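You operate a simulated robot arm through the tools that you are given. There is no shell and no other tool.

Carry out the task below with a simulated two-armed robot. There is one attempt and no reset: what you move stays moved.

## Task
Carry the cream tub to the trolley in the grey tray.
Fine: the tub stands in the damp cabinet: open the door, stand the tub in the tray, shut the door again, then carry the tray by both ends on to the trolley top; the brake lever, the black dial and the other goods in the cabinet stay.
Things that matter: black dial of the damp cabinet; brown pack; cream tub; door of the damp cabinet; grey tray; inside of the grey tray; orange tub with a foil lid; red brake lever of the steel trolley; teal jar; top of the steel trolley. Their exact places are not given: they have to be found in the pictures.

It is judged by the outcome, as a careful person would: the job done as asked, and still so three seconds after it is handed in. It fails if anything else is knocked over, pushed out of place, dropped, spilled or broken.

## Robot
Two 6-joint arms with three-finger grippers on one trunk, on a base that moves. Base frame: it is fixed to the floor where the robot stands at the start and does not move with it; the origin is under the middle of the robot, x ahead of it, y to its left, z up. Lengths are in mm, angles in degrees, forces in N, time in s.
The left shoulder is at the start at [24, 170, 1332], the right one opposite. Each reaches about 873 mm from its shoulder. Places, roughly: black dial of the damp cabinet [1000, -300, 1300]; brown pack [1250, -250, 750]; cream tub [1250, -500, 750]; door of the damp cabinet [1000, -400, 800]; inside of the grey tray [1100, 200, 800]; orange tub with a foil lid [1250, -250, 500]; red brake lever of the steel trolley [500, 2300, 600]; teal jar [1250, -500, 500]; top of the steel trolley [800, 2300, 800]. Payload 2.2 kg a hand.
The TCP of each hand is the grasp point between the finger pads, 25 mm short of the fingertips. In the tool frame z runs along the fingers and y along their closing line. The gripper opens to 104 mm; its body begins 74 mm behind the TCP.
Orientation is that of the tool frame in the base frame, as a unit quaternion [w, x, y, z]. With the fingers straight down and closing along the base's y, the tool's x points along the base's -x, its y along +y and its z along -z.

## Interface
- The arms move only by the tool send_rows. It takes "left_commands", "right_commands" or both (then of equal length, played together; a hand with none holds still); each is a list of rows, each an object (a shift or turn left out is 0, a gripper value left out holds the last) with "xyz": the shift along the tool's x, y, z in m, a list of three; "turn": the turn, a rotation vector about the tool's x, y, z in degrees, a list of three; "gripper": the gripper command, from -1 (fully open) to 1 (shut), values between in proportion. In form: [{"xyz": [x, y, z], "turn": [ax, ay, az], "gripper": gripper}, ...]. A call has 1 to 20 rows; each row is the pose to reach, as a shift and turn from the pose commanded when the call began, along the tool's axes at that moment. Rows are played at 5 a second. More than 50 mm and 8.6 degrees between two rows, or a gripper value outside its range, and nothing of the call is played. A pose out of reach is approached as far as the arm can. The call stops where the force on the tool passes 90 N (or 10 N more than at its start, if that is more) or the arm is blocked; 0.2 s more then pass. Each finger travels about 72 mm/s and halts on what it meets, pressing with about 24 N; the grip force reading is that of the motor and also rises with nothing between the fingers. The clock runs only during rows and for 0.2 s after the last one: add rows that repeat a pose to give the fingers time. It gives the time, the measured TCP pose, the force on the tool (base axes), the opening and the grip force at its end, in the units of the frame above (readings bear some noise), with the torque about the TCP (base axes, N m) and any sound that the robot's microphone picked up, and new pictures: "show" is both (left out), scene, wrist or none (wrist: the cameras of the hands that moved).
- Cameras (640 x 400 px; columns grow to the right, rows downward): "scene" is now at [167.3, -8.6, 1265.9]; the picture's right is [-0.13, -0.99, -0.00], its down [-0.33, 0.04, -0.94] and it looks along [0.94, -0.12, -0.33] (base axes); focal length 264 px, centre (320, 200). "left" rides on the left gripper at [82, -3, -104] in its tool frame; the picture's right is [0.04, 1.00, 0.00], its down [-0.75, 0.03, -0.66] and it looks along [-0.66, 0.03, 0.75] (tool axes); focal length 256 px, centre (320, 200). "right" rides on the right gripper at [82, 3, -104] in its tool frame; the picture's right is [-0.04, 1.00, 0.00], its down [-0.75, -0.03, -0.66] and it looks along [-0.66, -0.03, 0.75] (tool axes); focal length 256 px, centre (320, 200).
- slide_trunk(by): moves the trunk up (or, below 0, down) by that many mm; the arms and the scene camera ride with it, the base frame stays. It gives what a move gives, with no picture.
- roll_base(legs): drives the robot by 1 to 6 legs, each [ahead, left, turn to the left] in mm, mm and degrees, along the robot's own axes; the way and the turn of a leg run together, so that a leg with both is an arc; at most 1500 mm and 180 degrees a leg. The arms and the cameras ride along, it lands a little off, and it stops where it bumps. It gives what a move gives, and a new picture of the scene camera.
- aim_head(pan, tilt): turns the head with the scene camera to pan (to the left, within 60 degrees either way) and tilt (down, from -29 to 69), counted from straight ahead of the robot (the tilt from the chest, where the trunk bows). It gives what a move gives, and a new picture of the scene camera.
- probe_pixels(camera, pixels): there is no depth. For up to 12 entries [column, row, z] of the newest picture of that camera ("zoom" is the newest enlarged one), the place [x, y] in the base frame at which the ray of that pixel passes the height z, good to about 2 mm, but the place of the scene camera against the robot may be out by one fixed shift of up to 18 mm in any direction. The clock stands still meanwhile.
- enlarge(camera, box): a new picture of the part [left, top, right, bottom] of that camera's present view, enlarged. The clock stands still meanwhile.
- hand_in(): hands the job in; it is judged then, once.

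Open the grippers and draw the arms clear of the work before you hand the job in, unless the task says otherwise.

The tools are called after "Call:" by a JSON object that holds its "name" and its "arguments". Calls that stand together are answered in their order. send_rows: Moves the arms, as the interface text tells. Its arguments: {"type":"object","properties":{"left_commands":{"type":"array","items":{"type":"object","properties":{"xyz":{"type":"array","items":{"type":"number"}},"turn":{"type":"array","items":{"type":"number"}},"gripper":{"type":"number"}}}},"right_commands":{"type":"array","items":{"type":"object","properties":{"xyz":{"type":"array","items":{"type":"number"}},"turn":{"type":"array","items":{"type":"number"}},"gripper":{"type":"number"}}}},"show":{"type":"string","enum":["both","scene","wrist","none"]}},"required":[]} The other tools are called the same way: slide_trunk (by) moves the trunk up or down; roll_base (legs) drives the base; aim_head (pan, tilt) turns the head that bears the scene camera; probe_pixels (camera, pixels) gives the place at which the rays of pixels pass given heights; enlarge (camera, box) takes an enlarged picture of a part of a camera's view; hand_in () hands the job in.

At the start:

```text
time_s: 0.0
left_tcp_pos: [623.4, 74.0, 1048.4]
left_tool_rot: [0.0, -0.001, 1.0, 0.0]
left_ft_force: [0.3, 0.5, 0.2]
left_ft_torque: [0.04, -0.04, 0.01]
left_finger_gap: 104.0
left_finger_force: 0.1
right_tcp_pos: [523.7, -348.9, 961.5]
right_tool_rot: [0.001, 0.0, 1.0, 0.0]
right_ft_force: [-0.9, -0.2, 0.7]
right_ft_torque: [-0.02, 0.0, 0.01]
right_finger_gap: 104.1
right_finger_force: 0.0
trunk travel left (down, up): [-524.0, 218.0]
robot x, y, heading: [1.2, 3.5, -0.1]
head pan, tilt (commanded): [-7.3, 19.3]
```

scene: 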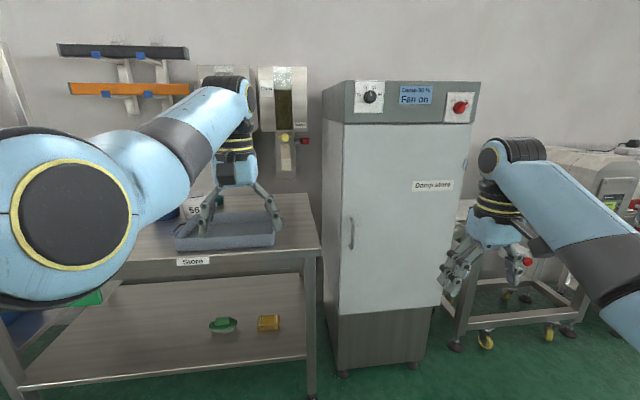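
right: 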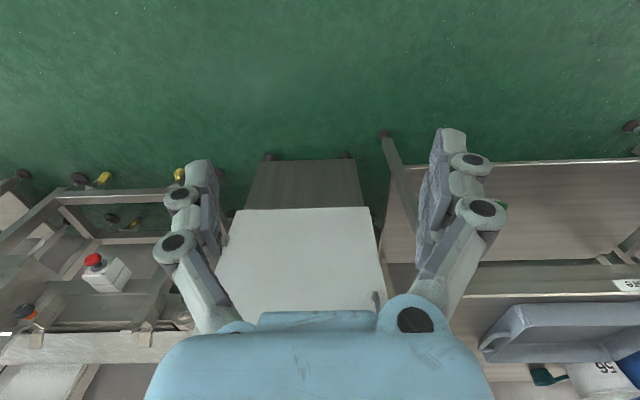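
left: 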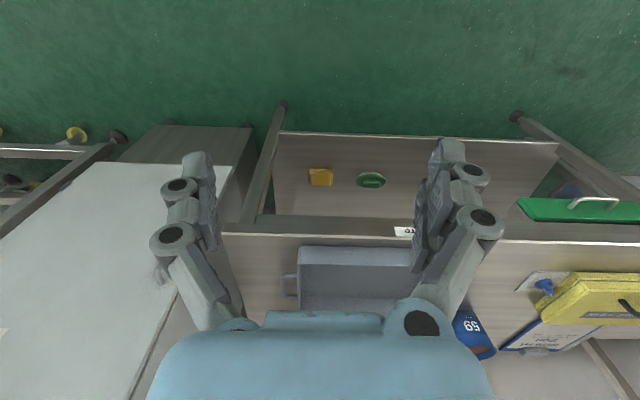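

I see the cabinet at the centre with a handle near (351,232), and the tray near (225,230) on the table. I'll enlarge both to see the details.

Call:
{"name": "enlarge", "arguments": {"camera": "scene", "box": [310, 70, 490, 380]}}

Call:
{"name": "enlarge", "arguments": {"camera": "scene", "box": [120, 170, 330, 290]}}

Call:
{"name": "enlarge", "arguments": {"camera": "left", "box": [200, 180, 520, 380]}}

```text
1.29 times, centred on (400, 225) of scene
```

zoom: 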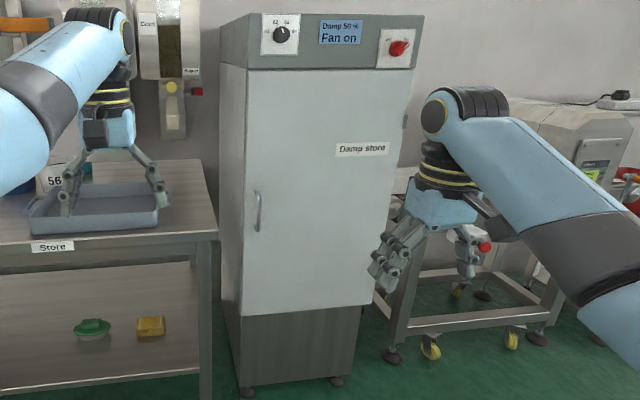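

```text
3.05 times, centred on (225, 230) of scene
```

zoom: 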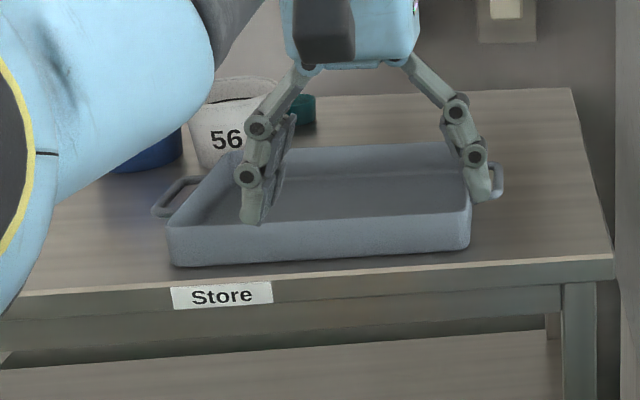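

```text
2.00 times, centred on (360, 280) of left
```

zoom: 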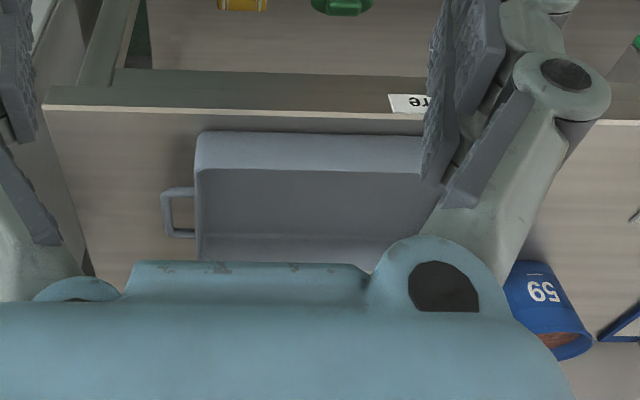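

The cabinet's handle is on its left edge, so its hinges are on the right. Next I turn the head left to find the trolley.

Call:
{"name": "aim_head", "arguments": {"pan": 60, "tilt": 20}}

```text
time_s: 1.4
left_tcp_pos: [624.8, 74.5, 1048.9]
left_tool_rot: [0.001, 0.0, 1.0, 0.0]
left_ft_force: [-0.2, 0.0, 0.7]
left_ft_torque: [0.02, -0.03, 0.03]
left_finger_gap: 104.1
left_finger_force: 0.1
right_tcp_pos: [523.4, -348.5, 962.3]
right_tool_rot: [0.001, 0.0, 1.0, 0.0]
right_ft_force: [-0.9, 0.5, 0.5]
right_ft_torque: [0.0, 0.01, -0.01]
right_finger_gap: 103.9
right_finger_force: 0.1
trunk travel left (down, up): [-524.0, 218.0]
robot x, y, heading: [1.2, 1.7, 0.1]
head pan, tilt (commanded): [60.0, 20.0]
```

scene: 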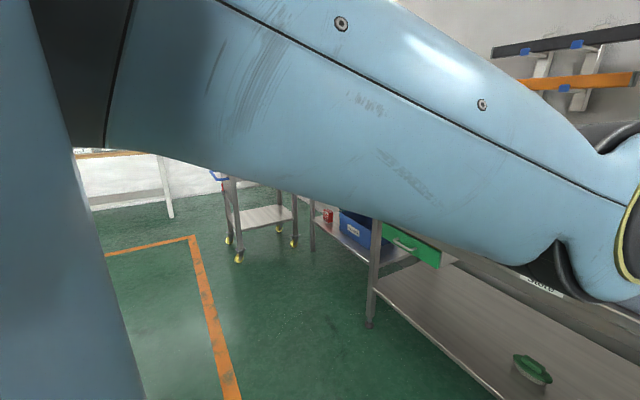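

The left arm blocks this view, but a wheeled steel trolley shows near (255,215). I'll come back to it later, and now look straight at the cabinet.

Call:
{"name": "aim_head", "arguments": {"pan": -18, "tilt": 20}}

Call:
{"name": "enlarge", "arguments": {"camera": "scene", "box": [230, 60, 430, 185]}}

Call:
{"name": "enlarge", "arguments": {"camera": "scene", "box": [250, 180, 410, 280]}}

```text
time_s: 2.9
left_tcp_pos: [624.0, 74.8, 1049.3]
left_tool_rot: [0.001, 0.001, 1.0, -0.001]
left_ft_force: [-0.1, 0.2, -0.5]
left_ft_torque: [0.01, -0.02, 0.01]
left_finger_gap: 103.9
left_finger_force: 0.0
right_tcp_pos: [523.8, -347.8, 962.0]
right_tool_rot: [0.0, 0.0, 1.0, 0.0]
right_ft_force: [0.3, 0.2, -0.6]
right_ft_torque: [0.02, 0.02, 0.01]
right_finger_gap: 104.0
right_finger_force: 0.2
trunk travel left (down, up): [-524.0, 218.0]
robot x, y, heading: [0.7, 0.2, -0.0]
head pan, tilt (commanded): [-18.0, 20.0]
```

scene: 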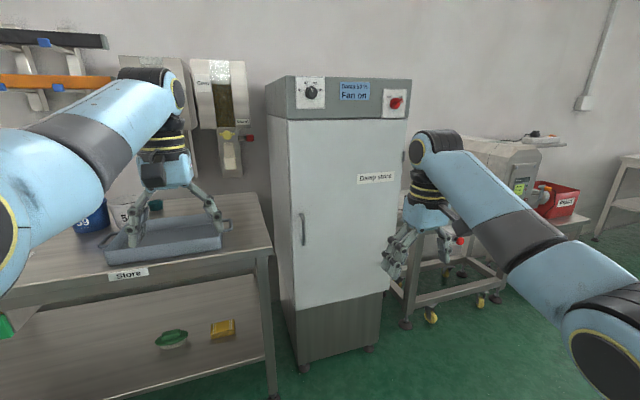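

```text
3.20 times, centred on (330, 122) of scene
```

zoom: 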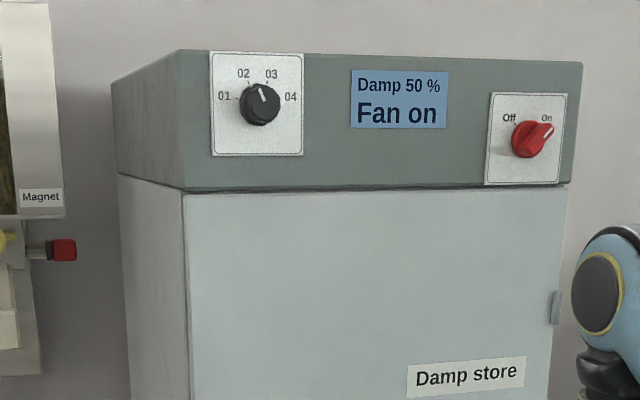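

```text
4.00 times, centred on (330, 230) of scene
```

zoom: 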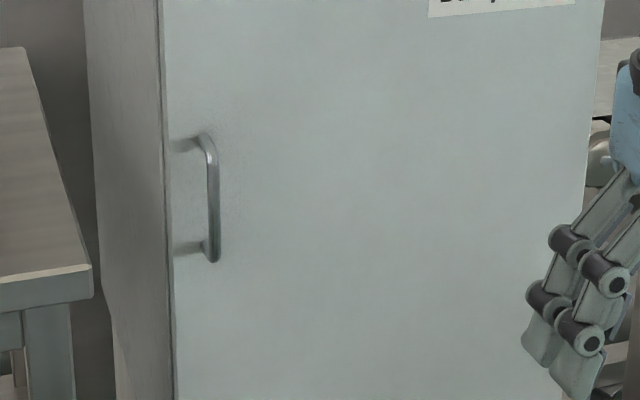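

The door hinge shows near (404,155) on the right side, and the handle spans about (302,213)-(304,245). I probe the cabinet feet at floor height and several other points to get the geometry.

Call:
{"name": "probe_pixels", "arguments": {"camera": "scene", "pixels": [[304, 371, 0], [370, 349, 0], [296, 310, 300], [273, 394, 0], [208, 278, 750], [115, 276, 750], [221, 246, 780], [106, 262, 780], [304, 213, 900], [304, 244, 800]]}}

Call:
{"name": "probe_pixels", "arguments": {"camera": "right", "pixels": [[270, 157, 0], [346, 157, 0], [245, 160, 50], [360, 160, 50], [374, 295, 900], [374, 295, 850], [380, 310, 900], [228, 210, 300], [368, 207, 300]]}}

Call:
{"name": "enlarge", "arguments": {"camera": "right", "box": [200, 130, 440, 330]}}

```text
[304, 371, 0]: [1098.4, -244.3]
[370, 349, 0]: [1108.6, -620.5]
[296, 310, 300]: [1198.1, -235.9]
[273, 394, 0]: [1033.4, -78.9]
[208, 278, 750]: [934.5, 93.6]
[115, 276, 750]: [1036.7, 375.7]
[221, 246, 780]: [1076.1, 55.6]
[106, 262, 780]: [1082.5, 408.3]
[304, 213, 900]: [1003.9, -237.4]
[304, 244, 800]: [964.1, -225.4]
```

```text
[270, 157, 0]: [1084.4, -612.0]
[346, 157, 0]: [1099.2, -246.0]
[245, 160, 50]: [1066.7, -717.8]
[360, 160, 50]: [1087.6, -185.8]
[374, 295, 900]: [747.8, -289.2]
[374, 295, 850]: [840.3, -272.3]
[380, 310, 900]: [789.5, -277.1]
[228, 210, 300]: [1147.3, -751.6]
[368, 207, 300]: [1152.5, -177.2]
```

```text
2.00 times, centred on (320, 230) of right
```

zoom: 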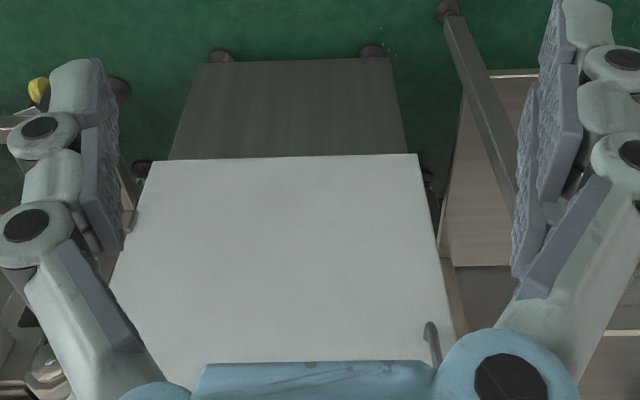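

The feet put the cabinet front near x≈1080, y from about -215 to -640. I pitch the right hand forward 45° so its camera gives a second viewpoint on the handle.

Call:
{"name": "send_rows", "arguments": {"right_commands": [{"turn": [0, -8, 0]}, {"turn": [0, -16, 0]}, {"turn": [0, -24, 0]}, {"turn": [0, -32, 0]}, {"turn": [0, -40, 0]}, {"turn": [0, -45, 0]}, {"turn": [0, -45, 0]}], "show": "wrist"}}

```text
time_s: 4.5
left_tcp_pos: [625.4, 74.7, 1049.2]
left_tool_rot: [0.0, 0.0, 1.0, 0.001]
left_ft_force: [1.0, 0.0, 0.6]
left_ft_torque: [0.02, 0.01, -0.03]
left_finger_gap: 103.9
left_finger_force: 0.0
right_tcp_pos: [524.3, -348.8, 962.8]
right_tool_rot: [0.383, 0.0, 0.924, 0.0]
right_ft_force: [0.2, 0.3, -0.2]
right_ft_torque: [0.0, -0.02, 0.01]
right_finger_gap: 103.9
right_finger_force: 0.0
trunk travel left (down, up): [-524.0, 218.0]
robot x, y, heading: [2.5, 0.8, -0.1]
head pan, tilt (commanded): [-18.0, 20.0]
```

right: 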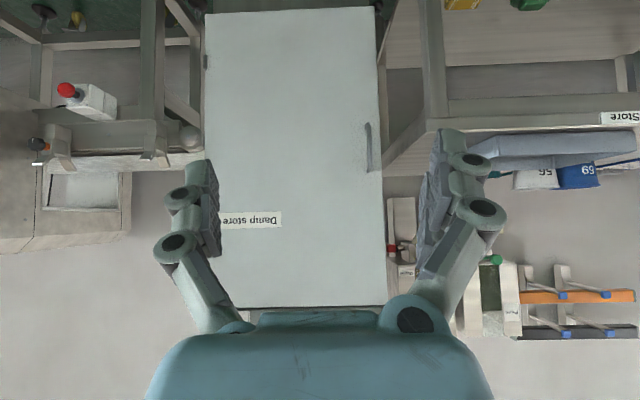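

The door is in full view here, upside down, with the handle at about (370,123)-(376,171). I enlarge to read precise pixels.

Call:
{"name": "enlarge", "arguments": {"camera": "right", "box": [300, 90, 420, 190]}}

Call:
{"name": "enlarge", "arguments": {"camera": "right", "box": [20, 20, 240, 180]}}

Call:
{"name": "enlarge", "arguments": {"camera": "right", "box": [400, 80, 640, 230]}}

```text
4.00 times, centred on (360, 140) of right
```

zoom: 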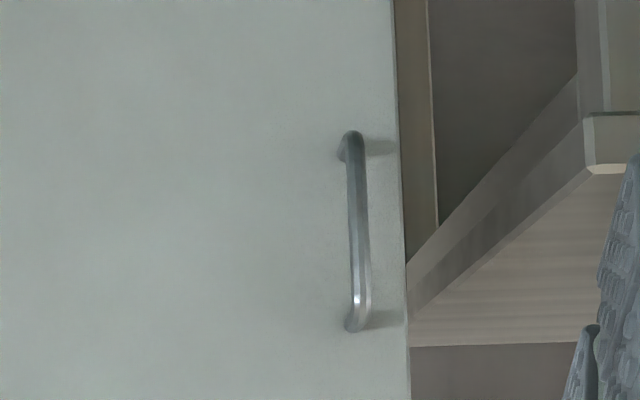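

```text
2.50 times, centred on (130, 100) of right
```

zoom: 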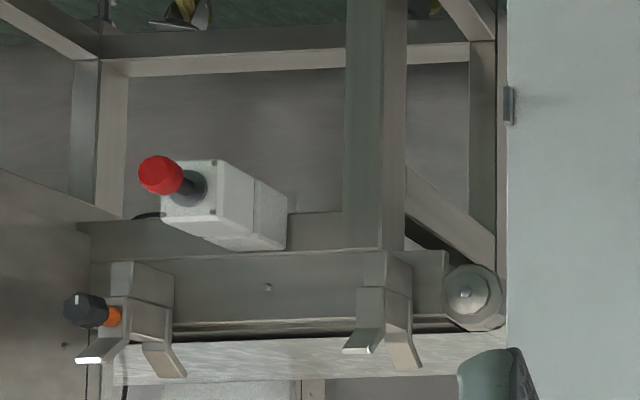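

```text
2.67 times, centred on (520, 155) of right
```

zoom: 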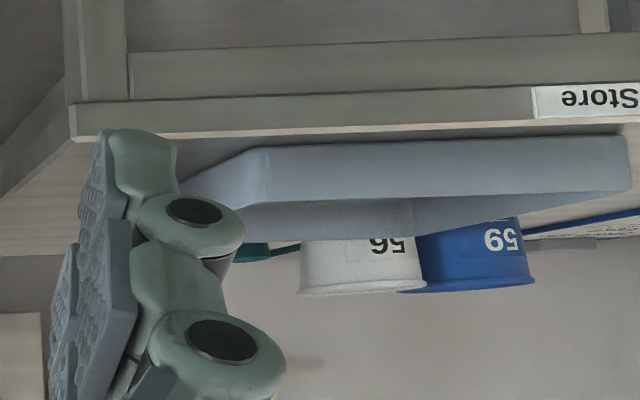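

Handle lower bend is at about (368,123) and the upper at (369,172) in the right image. I probe these and the door corners at a range of heights.

Call:
{"name": "probe_pixels", "arguments": {"camera": "right", "pixels": [[368, 124, 800], [368, 124, 750], [369.5, 171, 900], [369.5, 171, 850], [205, 14, 300], [374, 7, 300], [206, 62, 500], [245, 308, 1300], [384, 305, 1300]]}}

Call:
{"name": "probe_pixels", "arguments": {"camera": "scene", "pixels": [[304, 214, 900], [304, 214, 850], [304, 244, 800], [304, 244, 750], [296, 308, 300], [381, 293, 300], [288, 121, 1250], [406, 119, 1250]]}}

```text
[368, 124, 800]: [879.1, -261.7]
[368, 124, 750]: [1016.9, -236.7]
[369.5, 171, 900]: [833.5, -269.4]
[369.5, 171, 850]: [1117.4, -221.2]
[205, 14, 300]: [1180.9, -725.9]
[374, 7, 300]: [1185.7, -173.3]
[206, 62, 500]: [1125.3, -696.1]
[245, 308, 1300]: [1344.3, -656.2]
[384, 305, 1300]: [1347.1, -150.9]
```

```text
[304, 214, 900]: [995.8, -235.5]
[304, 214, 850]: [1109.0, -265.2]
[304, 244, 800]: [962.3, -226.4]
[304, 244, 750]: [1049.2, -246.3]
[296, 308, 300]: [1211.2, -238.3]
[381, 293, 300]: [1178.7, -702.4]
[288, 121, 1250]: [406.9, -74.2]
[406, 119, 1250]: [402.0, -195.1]
```

I need a longer baseline, so I lower the right hand 200 mm in the same attitude and look again.

Call:
{"name": "send_rows", "arguments": {"right_commands": [{"xyz": [0.03, 0, 0.03]}, {"xyz": [0.06, 0, 0.06]}, {"xyz": [0.09, 0, 0.09]}, {"xyz": [0.12, 0, 0.12]}, {"xyz": [0.1414, 0, 0.1414]}, {"xyz": [0.1414, 0, 0.1414]}, {"xyz": [0.1414, 0, 0.1414]}], "show": "wrist"}}

Call:
{"name": "enlarge", "arguments": {"camera": "right", "box": [300, 170, 420, 270]}}

```text
time_s: 6.1
left_tcp_pos: [624.5, 75.2, 1050.2]
left_tool_rot: [0.0, 0.0, 1.0, 0.0]
left_ft_force: [-0.5, 0.3, -0.4]
left_ft_torque: [0.0, 0.01, 0.03]
left_finger_gap: 104.2
left_finger_force: 0.0
right_tcp_pos: [523.6, -348.1, 760.0]
right_tool_rot: [0.382, -0.001, 0.924, 0.0]
right_ft_force: [0.1, 0.8, -0.6]
right_ft_torque: [0.0, 0.01, -0.01]
right_finger_gap: 104.0
right_finger_force: 0.1
trunk travel left (down, up): [-524.0, 218.0]
robot x, y, heading: [-2.9, -0.3, 0.2]
head pan, tilt (commanded): [-18.0, 20.0]
```

right: 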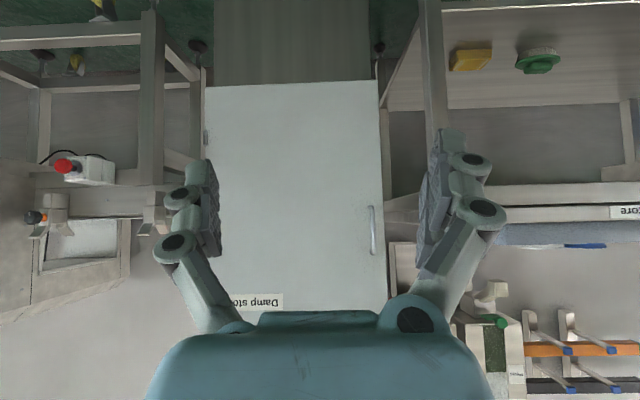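

```text
4.00 times, centred on (360, 220) of right
```

zoom: 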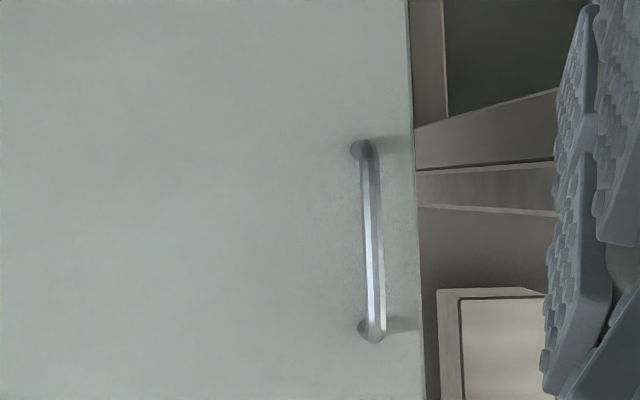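

Triangulating the two views puts the handle at about x≈1015, y≈-238, z≈751–869 (pixels (371,206) and (373,254) here). Before driving I tilt the head down to see how far the robot's own base sticks out.

Call:
{"name": "aim_head", "arguments": {"pan": -10, "tilt": 65}}

```text
time_s: 7.2
left_tcp_pos: [624.1, 73.7, 1049.8]
left_tool_rot: [0.0, 0.0, 1.0, 0.0]
left_ft_force: [-0.1, 0.2, 0.2]
left_ft_torque: [0.01, 0.0, 0.0]
left_finger_gap: 104.1
left_finger_force: 0.0
right_tcp_pos: [522.7, -349.8, 761.9]
right_tool_rot: [0.383, 0.0, 0.924, 0.0]
right_ft_force: [-1.0, 1.0, -0.6]
right_ft_torque: [-0.02, 0.0, -0.01]
right_finger_gap: 104.2
right_finger_force: 0.0
trunk travel left (down, up): [-524.0, 218.0]
robot x, y, heading: [-0.1, 1.0, -0.2]
head pan, tilt (commanded): [-10.0, 65.0]
```

scene: 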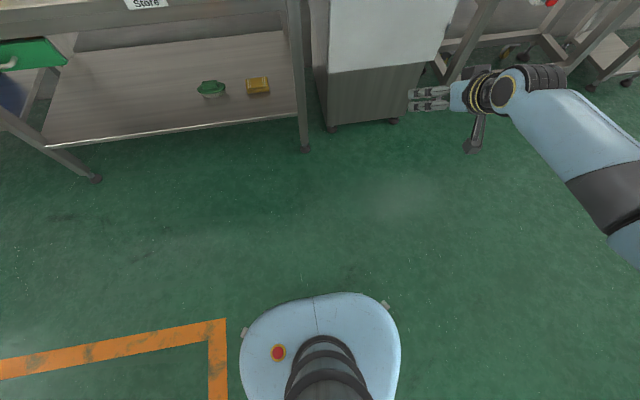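

The base is a rounded pod with its front edge near (318,293). I probe its extent, the table legs and the cabinet feet.

Call:
{"name": "probe_pixels", "arguments": {"camera": "scene", "pixels": [[318, 293, 0], [318, 293, 250], [240, 355, 250], [400, 350, 250], [330, 128, 0], [393, 122, 0], [305, 150, 0], [96, 180, 0], [470, 150, 0], [470, 150, 200]]}}

```text
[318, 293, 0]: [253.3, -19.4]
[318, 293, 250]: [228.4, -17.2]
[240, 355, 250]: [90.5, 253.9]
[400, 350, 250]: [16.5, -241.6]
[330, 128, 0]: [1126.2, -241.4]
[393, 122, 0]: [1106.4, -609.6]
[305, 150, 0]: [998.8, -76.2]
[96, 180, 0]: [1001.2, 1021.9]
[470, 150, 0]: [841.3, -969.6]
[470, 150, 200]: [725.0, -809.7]
```

The base is about 245 mm in radius and the way ahead is clear. I level the right hand (fingers forward) while raising it, and draw the left hand up and back, so I can then lower the trunk and drive in.

Call:
{"name": "send_rows", "arguments": {"right_commands": [{"xyz": [-0.028, 0, -0.028], "turn": [0, -5, 0]}, {"xyz": [-0.056, 0, -0.056], "turn": [0, -10, 0]}, {"xyz": [-0.084, 0, -0.084], "turn": [0, -15, 0]}, {"xyz": [-0.112, 0, -0.112], "turn": [0, -20, 0]}, {"xyz": [-0.14, 0, -0.14], "turn": [0, -25, 0]}, {"xyz": [-0.168, 0, -0.168], "turn": [0, -30, 0]}, {"xyz": [-0.196, 0, -0.196], "turn": [0, -35, 0]}, {"xyz": [-0.224, 0, -0.224], "turn": [0, -40, 0]}, {"xyz": [-0.252, 0, -0.252], "turn": [0, -45, 0]}, {"xyz": [-0.28, 0, -0.28], "turn": [0, -45, 0]}, {"xyz": [-0.28, 0, -0.28], "turn": [0, -45, 0]}], "left_commands": [{"xyz": [0.02, 0, -0.02]}, {"xyz": [0.04, 0, -0.04]}, {"xyz": [0.06, 0, -0.06]}, {"xyz": [0.08, 0, -0.08]}, {"xyz": [0.1, 0, -0.1]}, {"xyz": [0.12, 0, -0.12]}, {"xyz": [0.14, 0, -0.14]}, {"xyz": [0.15, 0, -0.15]}, {"xyz": [0.15, 0, -0.15]}, {"xyz": [0.15, 0, -0.15]}, {"xyz": [0.15, 0, -0.15]}], "show": "both"}}

```text
time_s: 9.6
left_tcp_pos: [615.2, 18.5, 1140.3]
left_tool_rot: [0.001, -0.005, 1.0, 0.001]
left_ft_force: [1.0, -0.1, 0.0]
left_ft_torque: [-0.01, 0.0, -0.01]
left_finger_gap: 104.2
left_finger_force: 0.1
left hand out of reach, approached as far as the arm can: row 2, 3, 4, 5, 6, 7, 8, 9, 10, 11
right_tcp_pos: [524.7, -348.8, 1159.6]
right_tool_rot: [0.708, 0.0, 0.707, 0.001]
right_ft_force: [0.1, -0.3, 0.2]
right_ft_torque: [-0.01, 0.0, -0.01]
right_finger_gap: 104.1
right_finger_force: 0.1
trunk travel left (down, up): [-524.0, 218.0]
robot x, y, heading: [0.7, -2.4, 0.1]
head pan, tilt (commanded): [-10.0, 65.0]
```

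scene: 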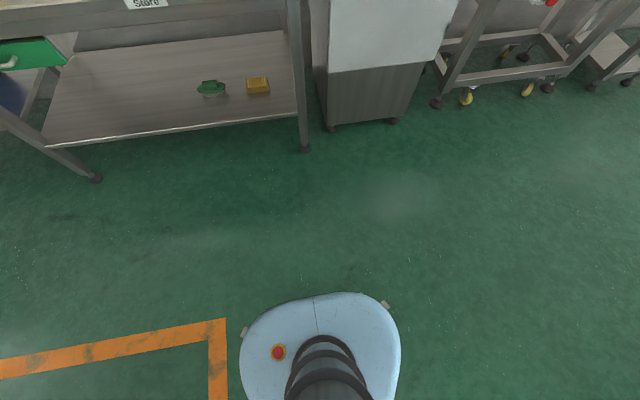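
right: 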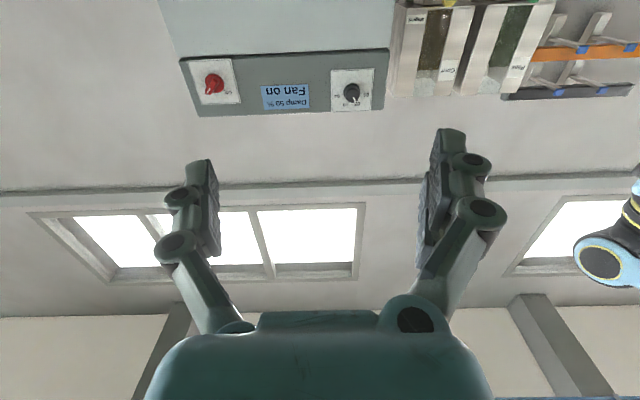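
left: 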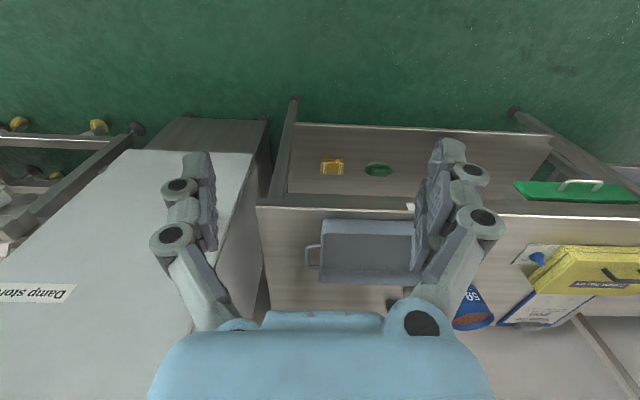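

The left arm ran out of reach going up with fingers down, so I pitch it 45° forward to a comfortable pose instead, then lower the trunk 340 mm.

Call:
{"name": "send_rows", "arguments": {"left_commands": [{"xyz": [-0.01, 0.005, 0.005], "turn": [0, -6, 0]}, {"xyz": [-0.02, 0.01, 0.01], "turn": [0, -12, 0]}, {"xyz": [-0.03, 0.02, 0.02], "turn": [0, -18, 0]}, {"xyz": [-0.04, 0.03, 0.03], "turn": [0, -24, 0]}, {"xyz": [-0.05, 0.04, 0.04], "turn": [0, -30, 0]}, {"xyz": [-0.06, 0.046, 0.048], "turn": [0, -36, 0]}, {"xyz": [-0.076, 0.046, 0.048], "turn": [0, -42, 0]}, {"xyz": [-0.076, 0.046, 0.048], "turn": [0, -45, 0]}, {"xyz": [-0.076, 0.046, 0.048], "turn": [0, -45, 0]}, {"xyz": [-0.076, 0.046, 0.048], "turn": [0, -45, 0]}], "show": "none"}}

Call:
{"name": "slide_trunk", "arguments": {"by": -340}}

Call:
{"name": "aim_head", "arguments": {"pan": -18, "tilt": 10}}

```text
time_s: 12.0
left_tcp_pos: [711.3, 128.3, 1102.0]
left_tool_rot: [0.392, -0.017, 0.918, 0.048]
left_ft_force: [0.0, 0.1, 0.4]
left_ft_torque: [-0.02, 0.01, -0.01]
left_finger_gap: 104.0
left_finger_force: 0.1
left hand out of reach, approached as far as the arm can: row 2, 3, 8, 9, 10
right_tcp_pos: [524.6, -348.1, 1160.0]
right_tool_rot: [0.707, 0.0, 0.707, 0.0]
right_ft_force: [-0.3, -0.4, -0.3]
right_ft_torque: [-0.03, 0.01, -0.04]
right_finger_gap: 104.0
right_finger_force: 0.0
trunk travel left (down, up): [-524.0, 218.0]
robot x, y, heading: [-1.1, -3.8, 0.0]
head pan, tilt (commanded): [-10.0, 65.0]
stopped in row 10 (left hand): the arm was blocked; the commanded pose is now the measured one
```

```text
time_s: 15.3
left_tcp_pos: [713.1, 156.8, 758.0]
left_tool_rot: [0.392, -0.022, 0.917, 0.075]
left_ft_force: [-0.9, -0.7, 0.1]
left_ft_torque: [0.0, -0.03, 0.0]
left_finger_gap: 103.9
left_finger_force: 0.2
right_tcp_pos: [524.8, -346.9, 820.3]
right_tool_rot: [0.707, -0.001, 0.707, 0.001]
right_ft_force: [0.0, 0.0, 0.5]
right_ft_torque: [-0.01, 0.04, -0.03]
right_finger_gap: 103.9
right_finger_force: 0.1
trunk travel left (down, up): [-184.0, 558.0]
robot x, y, heading: [2.1, -1.9, -0.2]
head pan, tilt (commanded): [-10.0, 65.0]
```

```text
time_s: 16.6
left_tcp_pos: [714.6, 154.2, 759.9]
left_tool_rot: [0.393, -0.023, 0.916, 0.074]
left_ft_force: [0.2, -0.1, -0.5]
left_ft_torque: [-0.04, 0.0, 0.02]
left_finger_gap: 103.8
left_finger_force: 0.1
right_tcp_pos: [524.0, -348.5, 819.6]
right_tool_rot: [0.707, 0.0, 0.707, 0.0]
right_ft_force: [1.0, 0.0, -0.3]
right_ft_torque: [-0.03, 0.0, 0.01]
right_finger_gap: 103.7
right_finger_force: 0.0
trunk travel left (down, up): [-184.0, 558.0]
robot x, y, heading: [2.8, 1.1, -0.2]
head pan, tilt (commanded): [-18.0, 10.0]
```

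scene: 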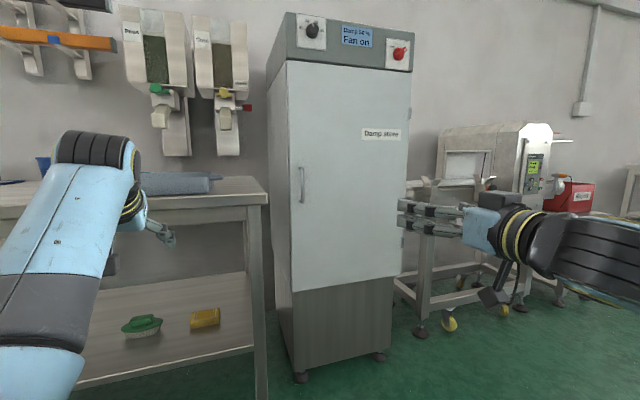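

The left hand is too far forward (x=713) to drive with. I draw it back to about (524, 349, 900), mirrored to the right arm's comfortable pose.

Call:
{"name": "send_rows", "arguments": {"left_commands": [{"xyz": [0.005, 0.028, -0.033]}, {"xyz": [0.01, 0.056, -0.066]}, {"xyz": [0.015, 0.084, -0.099]}, {"xyz": [0.02, 0.112, -0.132]}, {"xyz": [0.025, 0.14, -0.165]}, {"xyz": [0.03, 0.168, -0.198]}, {"xyz": [0.035, 0.195, -0.231]}, {"xyz": [0.035, 0.195, -0.231]}], "show": "scene"}}

```text
time_s: 18.4
left_tcp_pos: [497.9, 336.2, 886.7]
left_tool_rot: [0.393, -0.015, 0.918, 0.044]
left_ft_force: [0.5, -0.6, 0.0]
left_ft_torque: [0.02, 0.03, 0.02]
left_finger_gap: 103.9
left_finger_force: 0.0
left hand out of reach, approached as far as the arm can: row 5, 6, 7, 8
right_tcp_pos: [525.6, -349.9, 817.7]
right_tool_rot: [0.707, 0.0, 0.707, 0.0]
right_ft_force: [-0.1, -1.0, 0.1]
right_ft_torque: [0.0, -0.05, 0.04]
right_finger_gap: 104.1
right_finger_force: 0.0
trunk travel left (down, up): [-184.0, 558.0]
robot x, y, heading: [0.5, 0.6, 0.1]
head pan, tilt (commanded): [-18.0, 10.0]
```

scene: 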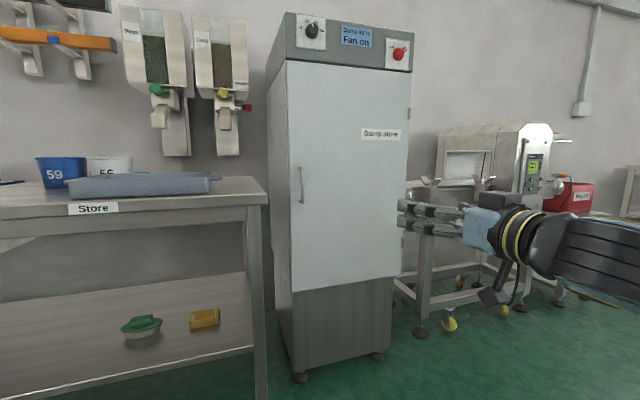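

The view of cabinet and tray is now clear. I drive forward 280 mm and 150 mm to the right to bring the handle into reach.

Call:
{"name": "roll_base", "arguments": {"legs": [[280, -150, 0]]}}

```text
time_s: 20.5
left_tcp_pos: [773.4, 184.3, 886.7]
left_tool_rot: [0.393, -0.014, 0.918, 0.042]
left_ft_force: [0.4, 0.5, 1.2]
left_ft_torque: [-0.02, -0.02, 0.0]
left_finger_gap: 103.9
left_finger_force: 0.1
right_tcp_pos: [798.6, -499.8, 819.4]
right_tool_rot: [0.707, 0.001, 0.707, -0.001]
right_ft_force: [0.7, 0.1, -0.2]
right_ft_torque: [-0.02, -0.01, 0.03]
right_finger_gap: 103.9
right_finger_force: 0.0
trunk travel left (down, up): [-184.0, 558.0]
robot x, y, heading: [271.8, -151.8, -0.1]
head pan, tilt (commanded): [-18.0, 10.0]
```

scene: 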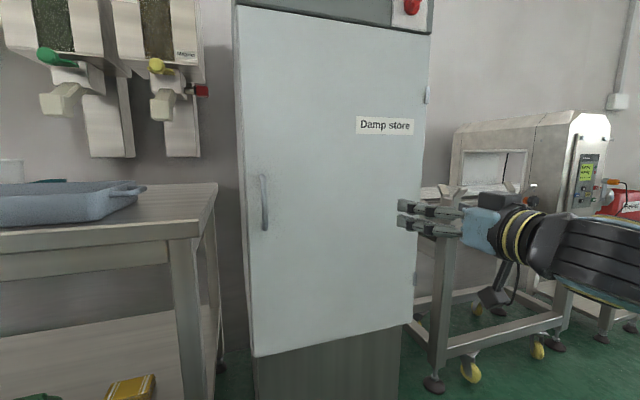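

The hand is at (799,-500,819) with fingers level. I move it left 262 mm and forward 100 mm to stand in front of the handle, then look through its camera.

Call:
{"name": "send_rows", "arguments": {"right_commands": [{"xyz": [0.002, 0.04, 0.0]}, {"xyz": [0.004, 0.08, 0.02]}, {"xyz": [0.006, 0.12, 0.04]}, {"xyz": [0.008, 0.16, 0.06]}, {"xyz": [0.009, 0.2, 0.08]}, {"xyz": [0.009, 0.235, 0.1]}, {"xyz": [0.009, 0.262, 0.1]}, {"xyz": [0.009, 0.262, 0.1]}], "show": "both"}}

```text
time_s: 21.7
left_tcp_pos: [776.3, 185.4, 887.5]
left_tool_rot: [0.392, -0.015, 0.919, 0.043]
left_ft_force: [-0.9, 0.4, 0.4]
left_ft_torque: [0.0, -0.03, -0.02]
left_finger_gap: 103.8
left_finger_force: 0.0
right_tcp_pos: [870.1, -361.1, 788.0]
right_tool_rot: [0.695, -0.082, 0.709, -0.08]
right_ft_force: [0.5, 0.2, 0.0]
right_ft_torque: [-0.01, 0.03, -0.02]
right_finger_gap: 103.8
right_finger_force: 0.1
right hand out of reach, approached as far as the arm can: row 5
trunk travel left (down, up): [-184.0, 558.0]
robot x, y, heading: [275.5, -150.7, -0.1]
head pan, tilt (commanded): [-18.0, 10.0]
stopped in row 5 (right hand): the arm was blocked; the commanded pose is now the measured one
```

scene: 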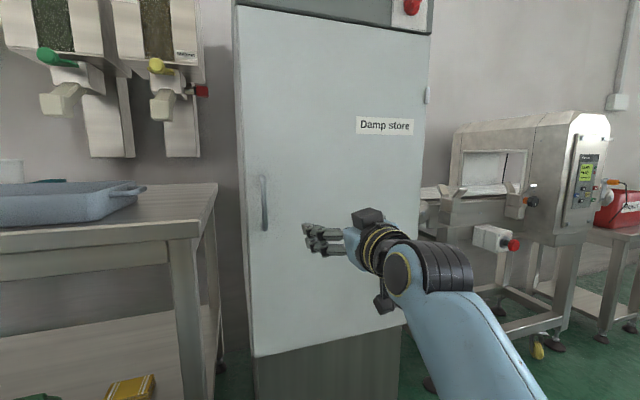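
right: 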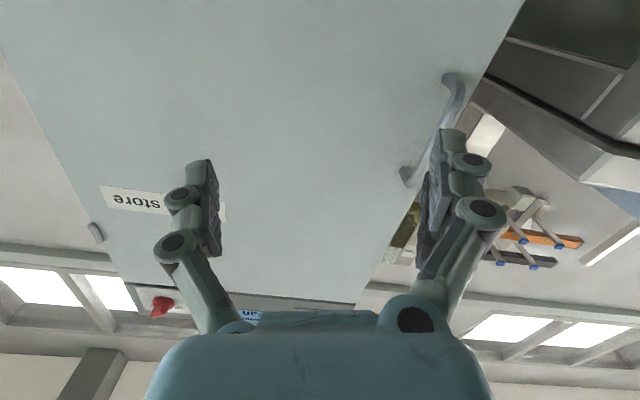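

The arm stopped with the hand rolled about −13° about its finger axis, so it looks like a wrist limit in that roll direction. I try rolling the hand the other way, by −167° in place; that would also put its camera on top.

Call:
{"name": "send_rows", "arguments": {"right_commands": [{"turn": [0, 0, -8.3]}, {"turn": [0, 0, -16.6]}, {"turn": [0, 0, -24.9]}, {"turn": [0, 0, -33.2]}, {"turn": [0, 0, -41.5]}, {"turn": [0, 0, -49.8]}, {"turn": [0, 0, -58.1]}, {"turn": [0, 0, -66.4]}, {"turn": [0, 0, -74.7]}, {"turn": [0, 0, -83]}, {"turn": [0, 0, -91.3]}, {"turn": [0, 0, -99.6]}, {"turn": [0, 0, -107.9]}, {"turn": [0, 0, -116.2]}, {"turn": [0, 0, -124.5]}, {"turn": [0, 0, -132.8]}, {"turn": [0, 0, -141.1]}, {"turn": [0, 0, -149.4]}, {"turn": [0, 0, -157.7]}, {"turn": [0, 0, -166]}], "show": "both"}}

```text
time_s: 25.9
left_tcp_pos: [775.6, 183.9, 887.0]
left_tool_rot: [0.393, -0.015, 0.919, 0.043]
left_ft_force: [-0.3, -0.4, 0.1]
left_ft_torque: [0.03, 0.01, 0.0]
left_finger_gap: 104.0
left_finger_force: 0.1
right_tcp_pos: [868.6, -415.5, 785.2]
right_tool_rot: [-0.005, 0.714, -0.004, 0.7]
right_ft_force: [0.1, -0.5, -0.2]
right_ft_torque: [-0.01, -0.01, 0.0]
right_finger_gap: 104.1
right_finger_force: 0.1
right hand out of reach, approached as far as the arm can: row 19, 20
trunk travel left (down, up): [-184.0, 558.0]
robot x, y, heading: [275.8, -151.3, -0.4]
head pan, tilt (commanded): [-18.0, 10.0]
```

scene: 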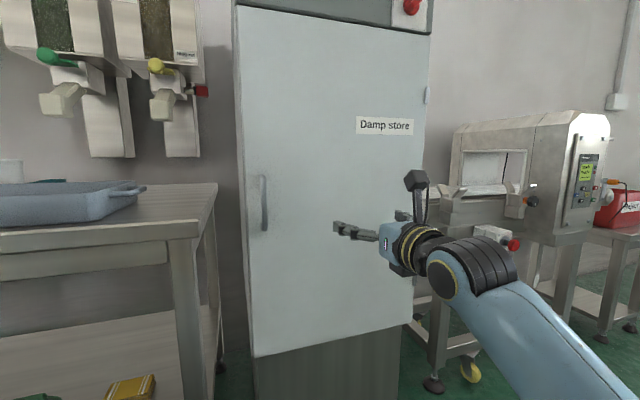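
right: 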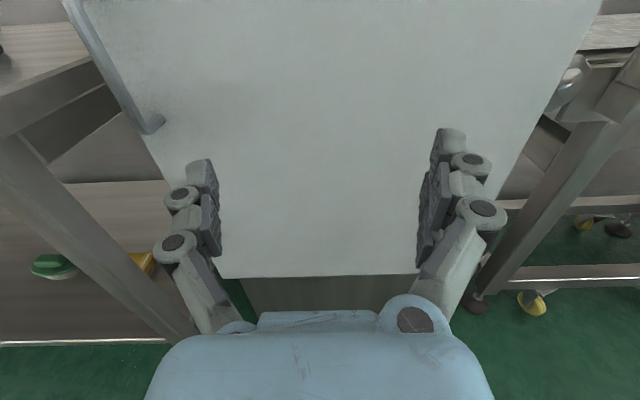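

The roll worked and the camera is now on top, but the hand was held back at y≈-415. I look at my own right shoulder to understand how the arm is mounted and why.

Call:
{"name": "aim_head", "arguments": {"pan": -60, "tilt": 45}}

```text
time_s: 27.0
left_tcp_pos: [775.2, 183.4, 887.4]
left_tool_rot: [0.392, -0.015, 0.919, 0.044]
left_ft_force: [-0.4, 0.1, 0.6]
left_ft_torque: [-0.02, 0.01, -0.02]
left_finger_gap: 103.9
left_finger_force: 0.1
right_tcp_pos: [869.2, -415.1, 784.9]
right_tool_rot: [-0.006, 0.714, -0.005, 0.7]
right_ft_force: [-0.2, 0.0, -0.7]
right_ft_torque: [-0.04, -0.02, 0.0]
right_finger_gap: 104.0
right_finger_force: 0.1
trunk travel left (down, up): [-184.0, 558.0]
robot x, y, heading: [274.8, -153.4, 0.0]
head pan, tilt (commanded): [-60.0, 45.0]
```

scene: 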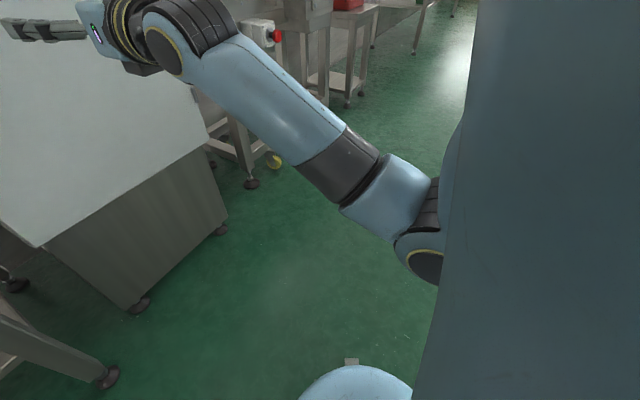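

The elbow is low and the arm is strongly folded; reaching inward across the shoulder is what fails. I'll move the base 180 mm left so that the handle lies outward of the right shoulder, where the arm worked well.

Call:
{"name": "roll_base", "arguments": {"legs": [[0, 180, 0]]}}

Call:
{"name": "aim_head", "arguments": {"pan": -28, "tilt": 15}}

```text
time_s: 28.5
left_tcp_pos: [774.7, 365.9, 887.6]
left_tool_rot: [0.394, -0.014, 0.918, 0.043]
left_ft_force: [0.2, -0.1, 0.6]
left_ft_torque: [0.0, 0.02, 0.02]
left_finger_gap: 104.0
left_finger_force: 0.1
right_tcp_pos: [868.3, -234.2, 785.1]
right_tool_rot: [-0.005, 0.714, -0.005, 0.7]
right_ft_force: [-0.2, 0.2, 0.0]
right_ft_torque: [0.03, 0.03, -0.01]
right_finger_gap: 104.2
right_finger_force: 0.0
trunk travel left (down, up): [-184.0, 558.0]
robot x, y, heading: [277.6, 31.5, -0.1]
head pan, tilt (commanded): [-60.0, 45.0]
```

scene: 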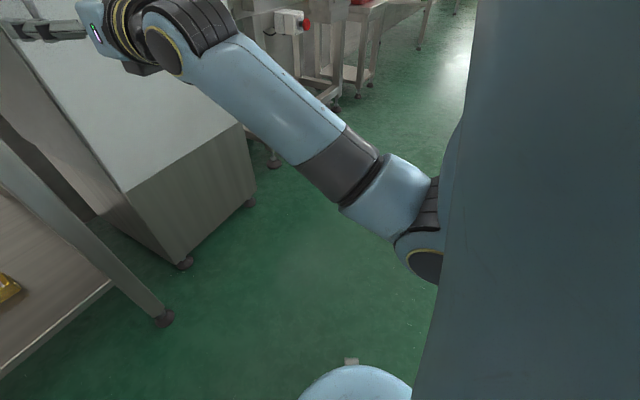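

```text
time_s: 29.4
left_tcp_pos: [775.0, 365.2, 887.1]
left_tool_rot: [0.392, -0.016, 0.919, 0.044]
left_ft_force: [-0.5, -0.1, 0.3]
left_ft_torque: [0.05, -0.04, 0.0]
left_finger_gap: 103.9
left_finger_force: 0.0
right_tcp_pos: [870.0, -234.5, 784.1]
right_tool_rot: [-0.006, 0.714, -0.004, 0.7]
right_ft_force: [0.5, 0.4, -0.8]
right_ft_torque: [0.02, -0.02, -0.01]
right_finger_gap: 103.9
right_finger_force: 0.1
trunk travel left (down, up): [-184.0, 558.0]
robot x, y, heading: [277.2, 27.3, -0.1]
head pan, tilt (commanded): [-28.0, 15.0]
```

scene: 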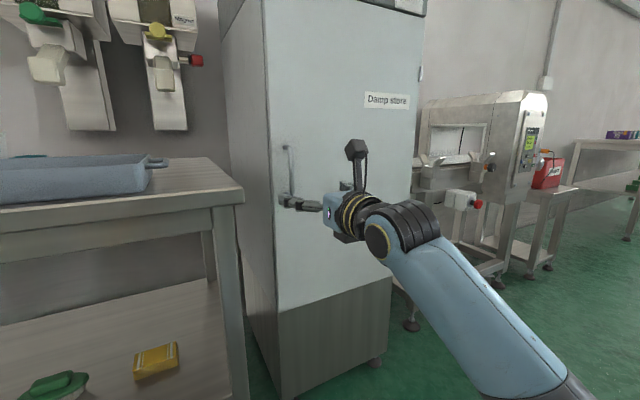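

The hand now sits right in front of the handle. I look through the right wrist camera before moving.

Call:
{"name": "enlarge", "arguments": {"camera": "right", "box": [0, 0, 640, 400]}}

```text
1.00 times, centred on (320, 200) of right (not enlarged: the box is as wide or as high as the picture)
```

zoom: 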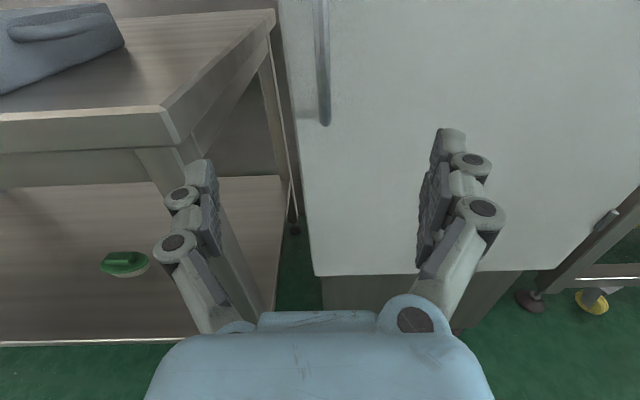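

The handle's lower end is at (324,122), almost centred between the fingers. I probe it to refine the position.

Call:
{"name": "probe_pixels", "arguments": {"camera": "right", "pixels": [[325, 118, 751], [325, 118, 740], [325, 118, 760], [322, 20, 840], [314, 277, 300], [520, 268, 300]]}}

```text
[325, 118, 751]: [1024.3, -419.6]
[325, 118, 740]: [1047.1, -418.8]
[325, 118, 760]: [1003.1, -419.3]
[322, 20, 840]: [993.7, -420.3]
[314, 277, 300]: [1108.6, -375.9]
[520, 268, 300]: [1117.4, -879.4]
```

The probe used the pre-drive pose; corrected for the 181 mm drive it confirms y≈-238, x≈1020. I make a small test step (10 mm up and 20 mm forward) to see where the commanded pose is.

Call:
{"name": "send_rows", "arguments": {"right_commands": [{"xyz": [0.01, 0, 0.02]}, {"xyz": [0.01, 0, 0.02]}], "show": "wrist"}}

```text
time_s: 30.0
left_tcp_pos: [774.7, 364.4, 887.4]
left_tool_rot: [0.393, -0.015, 0.919, 0.043]
left_ft_force: [-0.2, -0.3, -0.2]
left_ft_torque: [0.0, -0.03, 0.02]
left_finger_gap: 104.0
left_finger_force: 0.1
right_tcp_pos: [888.4, -238.4, 794.0]
right_tool_rot: [-0.006, 0.714, -0.006, 0.7]
right_ft_force: [1.3, 0.1, -0.4]
right_ft_torque: [0.04, -0.02, -0.01]
right_finger_gap: 104.1
right_finger_force: 0.1
right hand out of reach, approached as far as the arm can: row 1
trunk travel left (down, up): [-184.0, 558.0]
robot x, y, heading: [274.3, 27.7, -0.0]
head pan, tilt (commanded): [-28.0, 15.0]
```

right: 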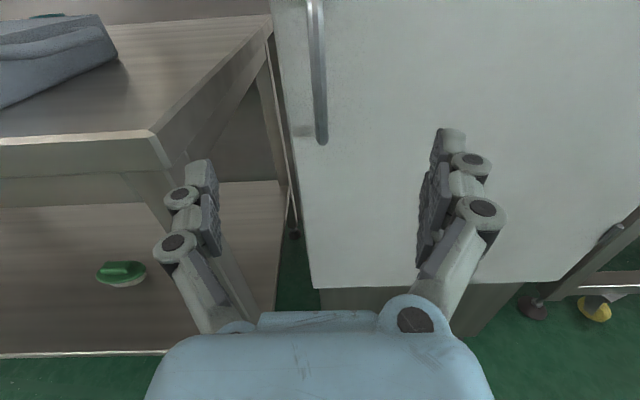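

Now at (888,-238,794). I probe the handle in this fresh image: lower bend (321,140), higher point (315,40).

Call:
{"name": "probe_pixels", "arguments": {"camera": "right", "pixels": [[321, 140, 751], [321, 140, 760], [315, 40, 810], [315, 40, 830], [312, 10, 869], [312, 10, 850]]}}

```text
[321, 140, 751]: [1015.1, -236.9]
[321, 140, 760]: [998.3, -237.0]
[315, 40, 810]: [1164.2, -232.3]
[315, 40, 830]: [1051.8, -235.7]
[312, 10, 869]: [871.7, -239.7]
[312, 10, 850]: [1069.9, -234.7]
```

The bar is at about (1015,-236) and the hand is aligned. I advance 115 mm with the fingers open so the bar sits between the pads.

Call:
{"name": "send_rows", "arguments": {"right_commands": [{"xyz": [0.005, -0.001, 0.03]}, {"xyz": [0.01, -0.002, 0.06]}, {"xyz": [0.014, -0.002, 0.09]}, {"xyz": [0.014, -0.002, 0.105]}, {"xyz": [0.014, -0.002, 0.115]}, {"xyz": [0.014, -0.002, 0.115]}], "show": "both"}}

```text
time_s: 31.4
left_tcp_pos: [774.9, 364.9, 886.6]
left_tool_rot: [0.394, -0.015, 0.918, 0.042]
left_ft_force: [-0.9, 0.2, 0.6]
left_ft_torque: [-0.01, -0.02, -0.02]
left_finger_gap: 104.0
left_finger_force: 0.1
right_tcp_pos: [1000.2, -246.1, 802.8]
right_tool_rot: [-0.001, 0.711, -0.029, 0.702]
right_ft_force: [-0.2, 0.2, 0.1]
right_ft_torque: [0.0, 0.0, 0.02]
right_finger_gap: 103.9
right_finger_force: 0.1
right hand out of reach, approached as far as the arm can: row 1, 2, 3, 4, 5, 6
trunk travel left (down, up): [-184.0, 558.0]
robot x, y, heading: [279.4, 27.5, -0.2]
head pan, tilt (commanded): [-28.0, 15.0]
```

scene: 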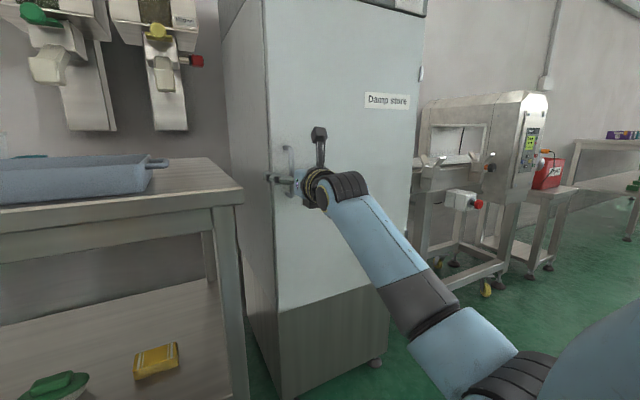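
right: 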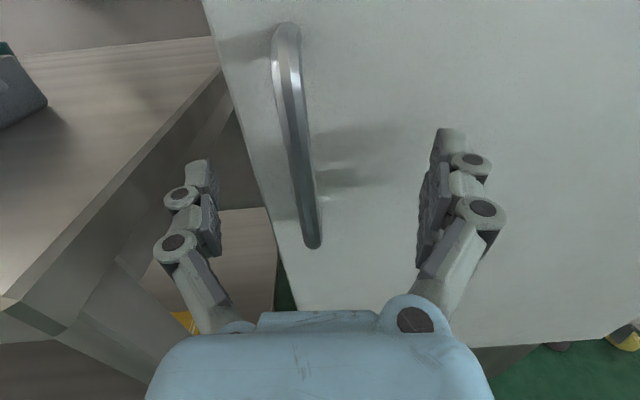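

The bar (287,25)–(312,245) lies between the fingers, about 8 mm toward the left finger. I close the gripper on it in place.

Call:
{"name": "send_rows", "arguments": {"right_commands": [{"xyz": [0, 0, 0], "gripper": 0.0}, {"xyz": [0, 0, 0], "gripper": 0.5}, {"xyz": [0, 0, 0], "gripper": 1}, {"xyz": [0, 0, 0], "gripper": 1}, {"xyz": [0, 0, 0], "gripper": 1}], "show": "wrist"}}

```text
time_s: 32.6
left_tcp_pos: [774.4, 368.3, 886.7]
left_tool_rot: [0.392, -0.017, 0.919, 0.042]
left_ft_force: [0.7, -0.2, 0.1]
left_ft_torque: [0.02, 0.01, -0.02]
left_finger_gap: 104.1
left_finger_force: 0.0
right_tcp_pos: [1002.6, -241.3, 803.2]
right_tool_rot: [-0.001, 0.712, -0.028, 0.702]
right_ft_force: [1.4, 24.0, -1.3]
right_ft_torque: [-0.3, -0.01, 0.0]
right_finger_gap: 3.5
right_finger_force: 24.0
trunk travel left (down, up): [-184.0, 558.0]
robot x, y, heading: [278.3, 28.3, 0.3]
head pan, tilt (commanded): [-28.0, 15.0]
```

right: 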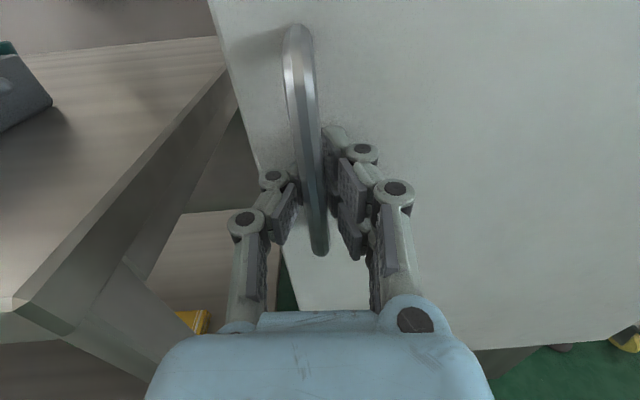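

The left finger presses the bar (24 N) and the fingers are closed around it. I pull back about 58 mm along the door's arc and see whether the door follows.

Call:
{"name": "send_rows", "arguments": {"right_commands": [{"xyz": [0, -0.002, -0.012], "gripper": 1}, {"xyz": [0, 0.004, -0.029], "gripper": 1}, {"xyz": [0, 0.007, -0.043], "gripper": 1}, {"xyz": [0, 0.011, -0.057], "gripper": 1}, {"xyz": [0, 0.011, -0.057], "gripper": 1}], "show": "both"}}

```text
time_s: 33.8
left_tcp_pos: [774.9, 363.7, 887.3]
left_tool_rot: [0.392, -0.014, 0.919, 0.043]
left_ft_force: [-0.5, -0.7, -0.4]
left_ft_torque: [0.06, 0.0, -0.02]
left_finger_gap: 104.1
left_finger_force: 0.1
right_tcp_pos: [942.8, -260.2, 804.6]
right_tool_rot: [-0.004, 0.714, -0.006, 0.7]
right_ft_force: [-2.1, 3.3, 1.7]
right_ft_torque: [-0.1, -0.02, -0.51]
right_finger_gap: 9.2
right_finger_force: 28.7
right hand out of reach, approached as far as the arm can: row 1, 2, 3
trunk travel left (down, up): [-184.0, 558.0]
robot x, y, heading: [276.7, 28.9, 0.1]
head pan, tilt (commanded): [-28.0, 15.0]
```

scene: 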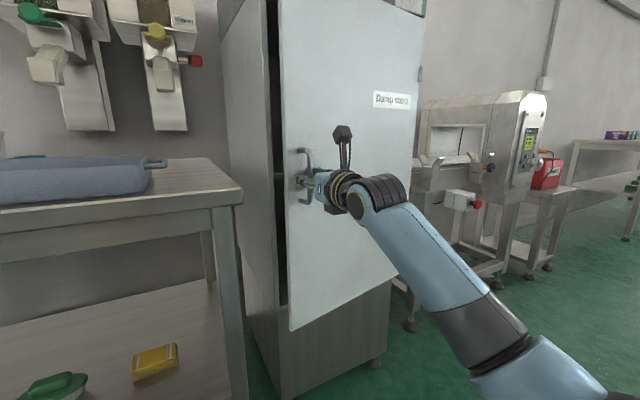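
right: 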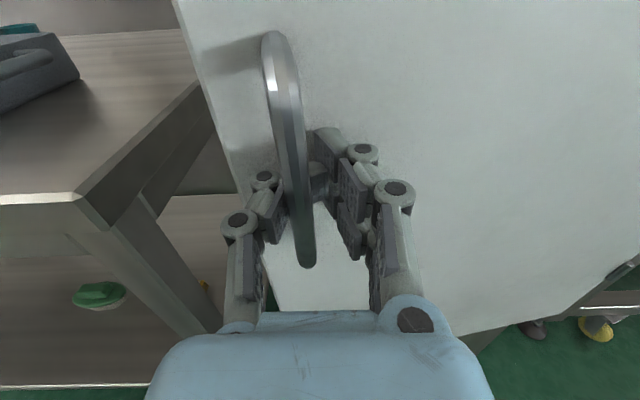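

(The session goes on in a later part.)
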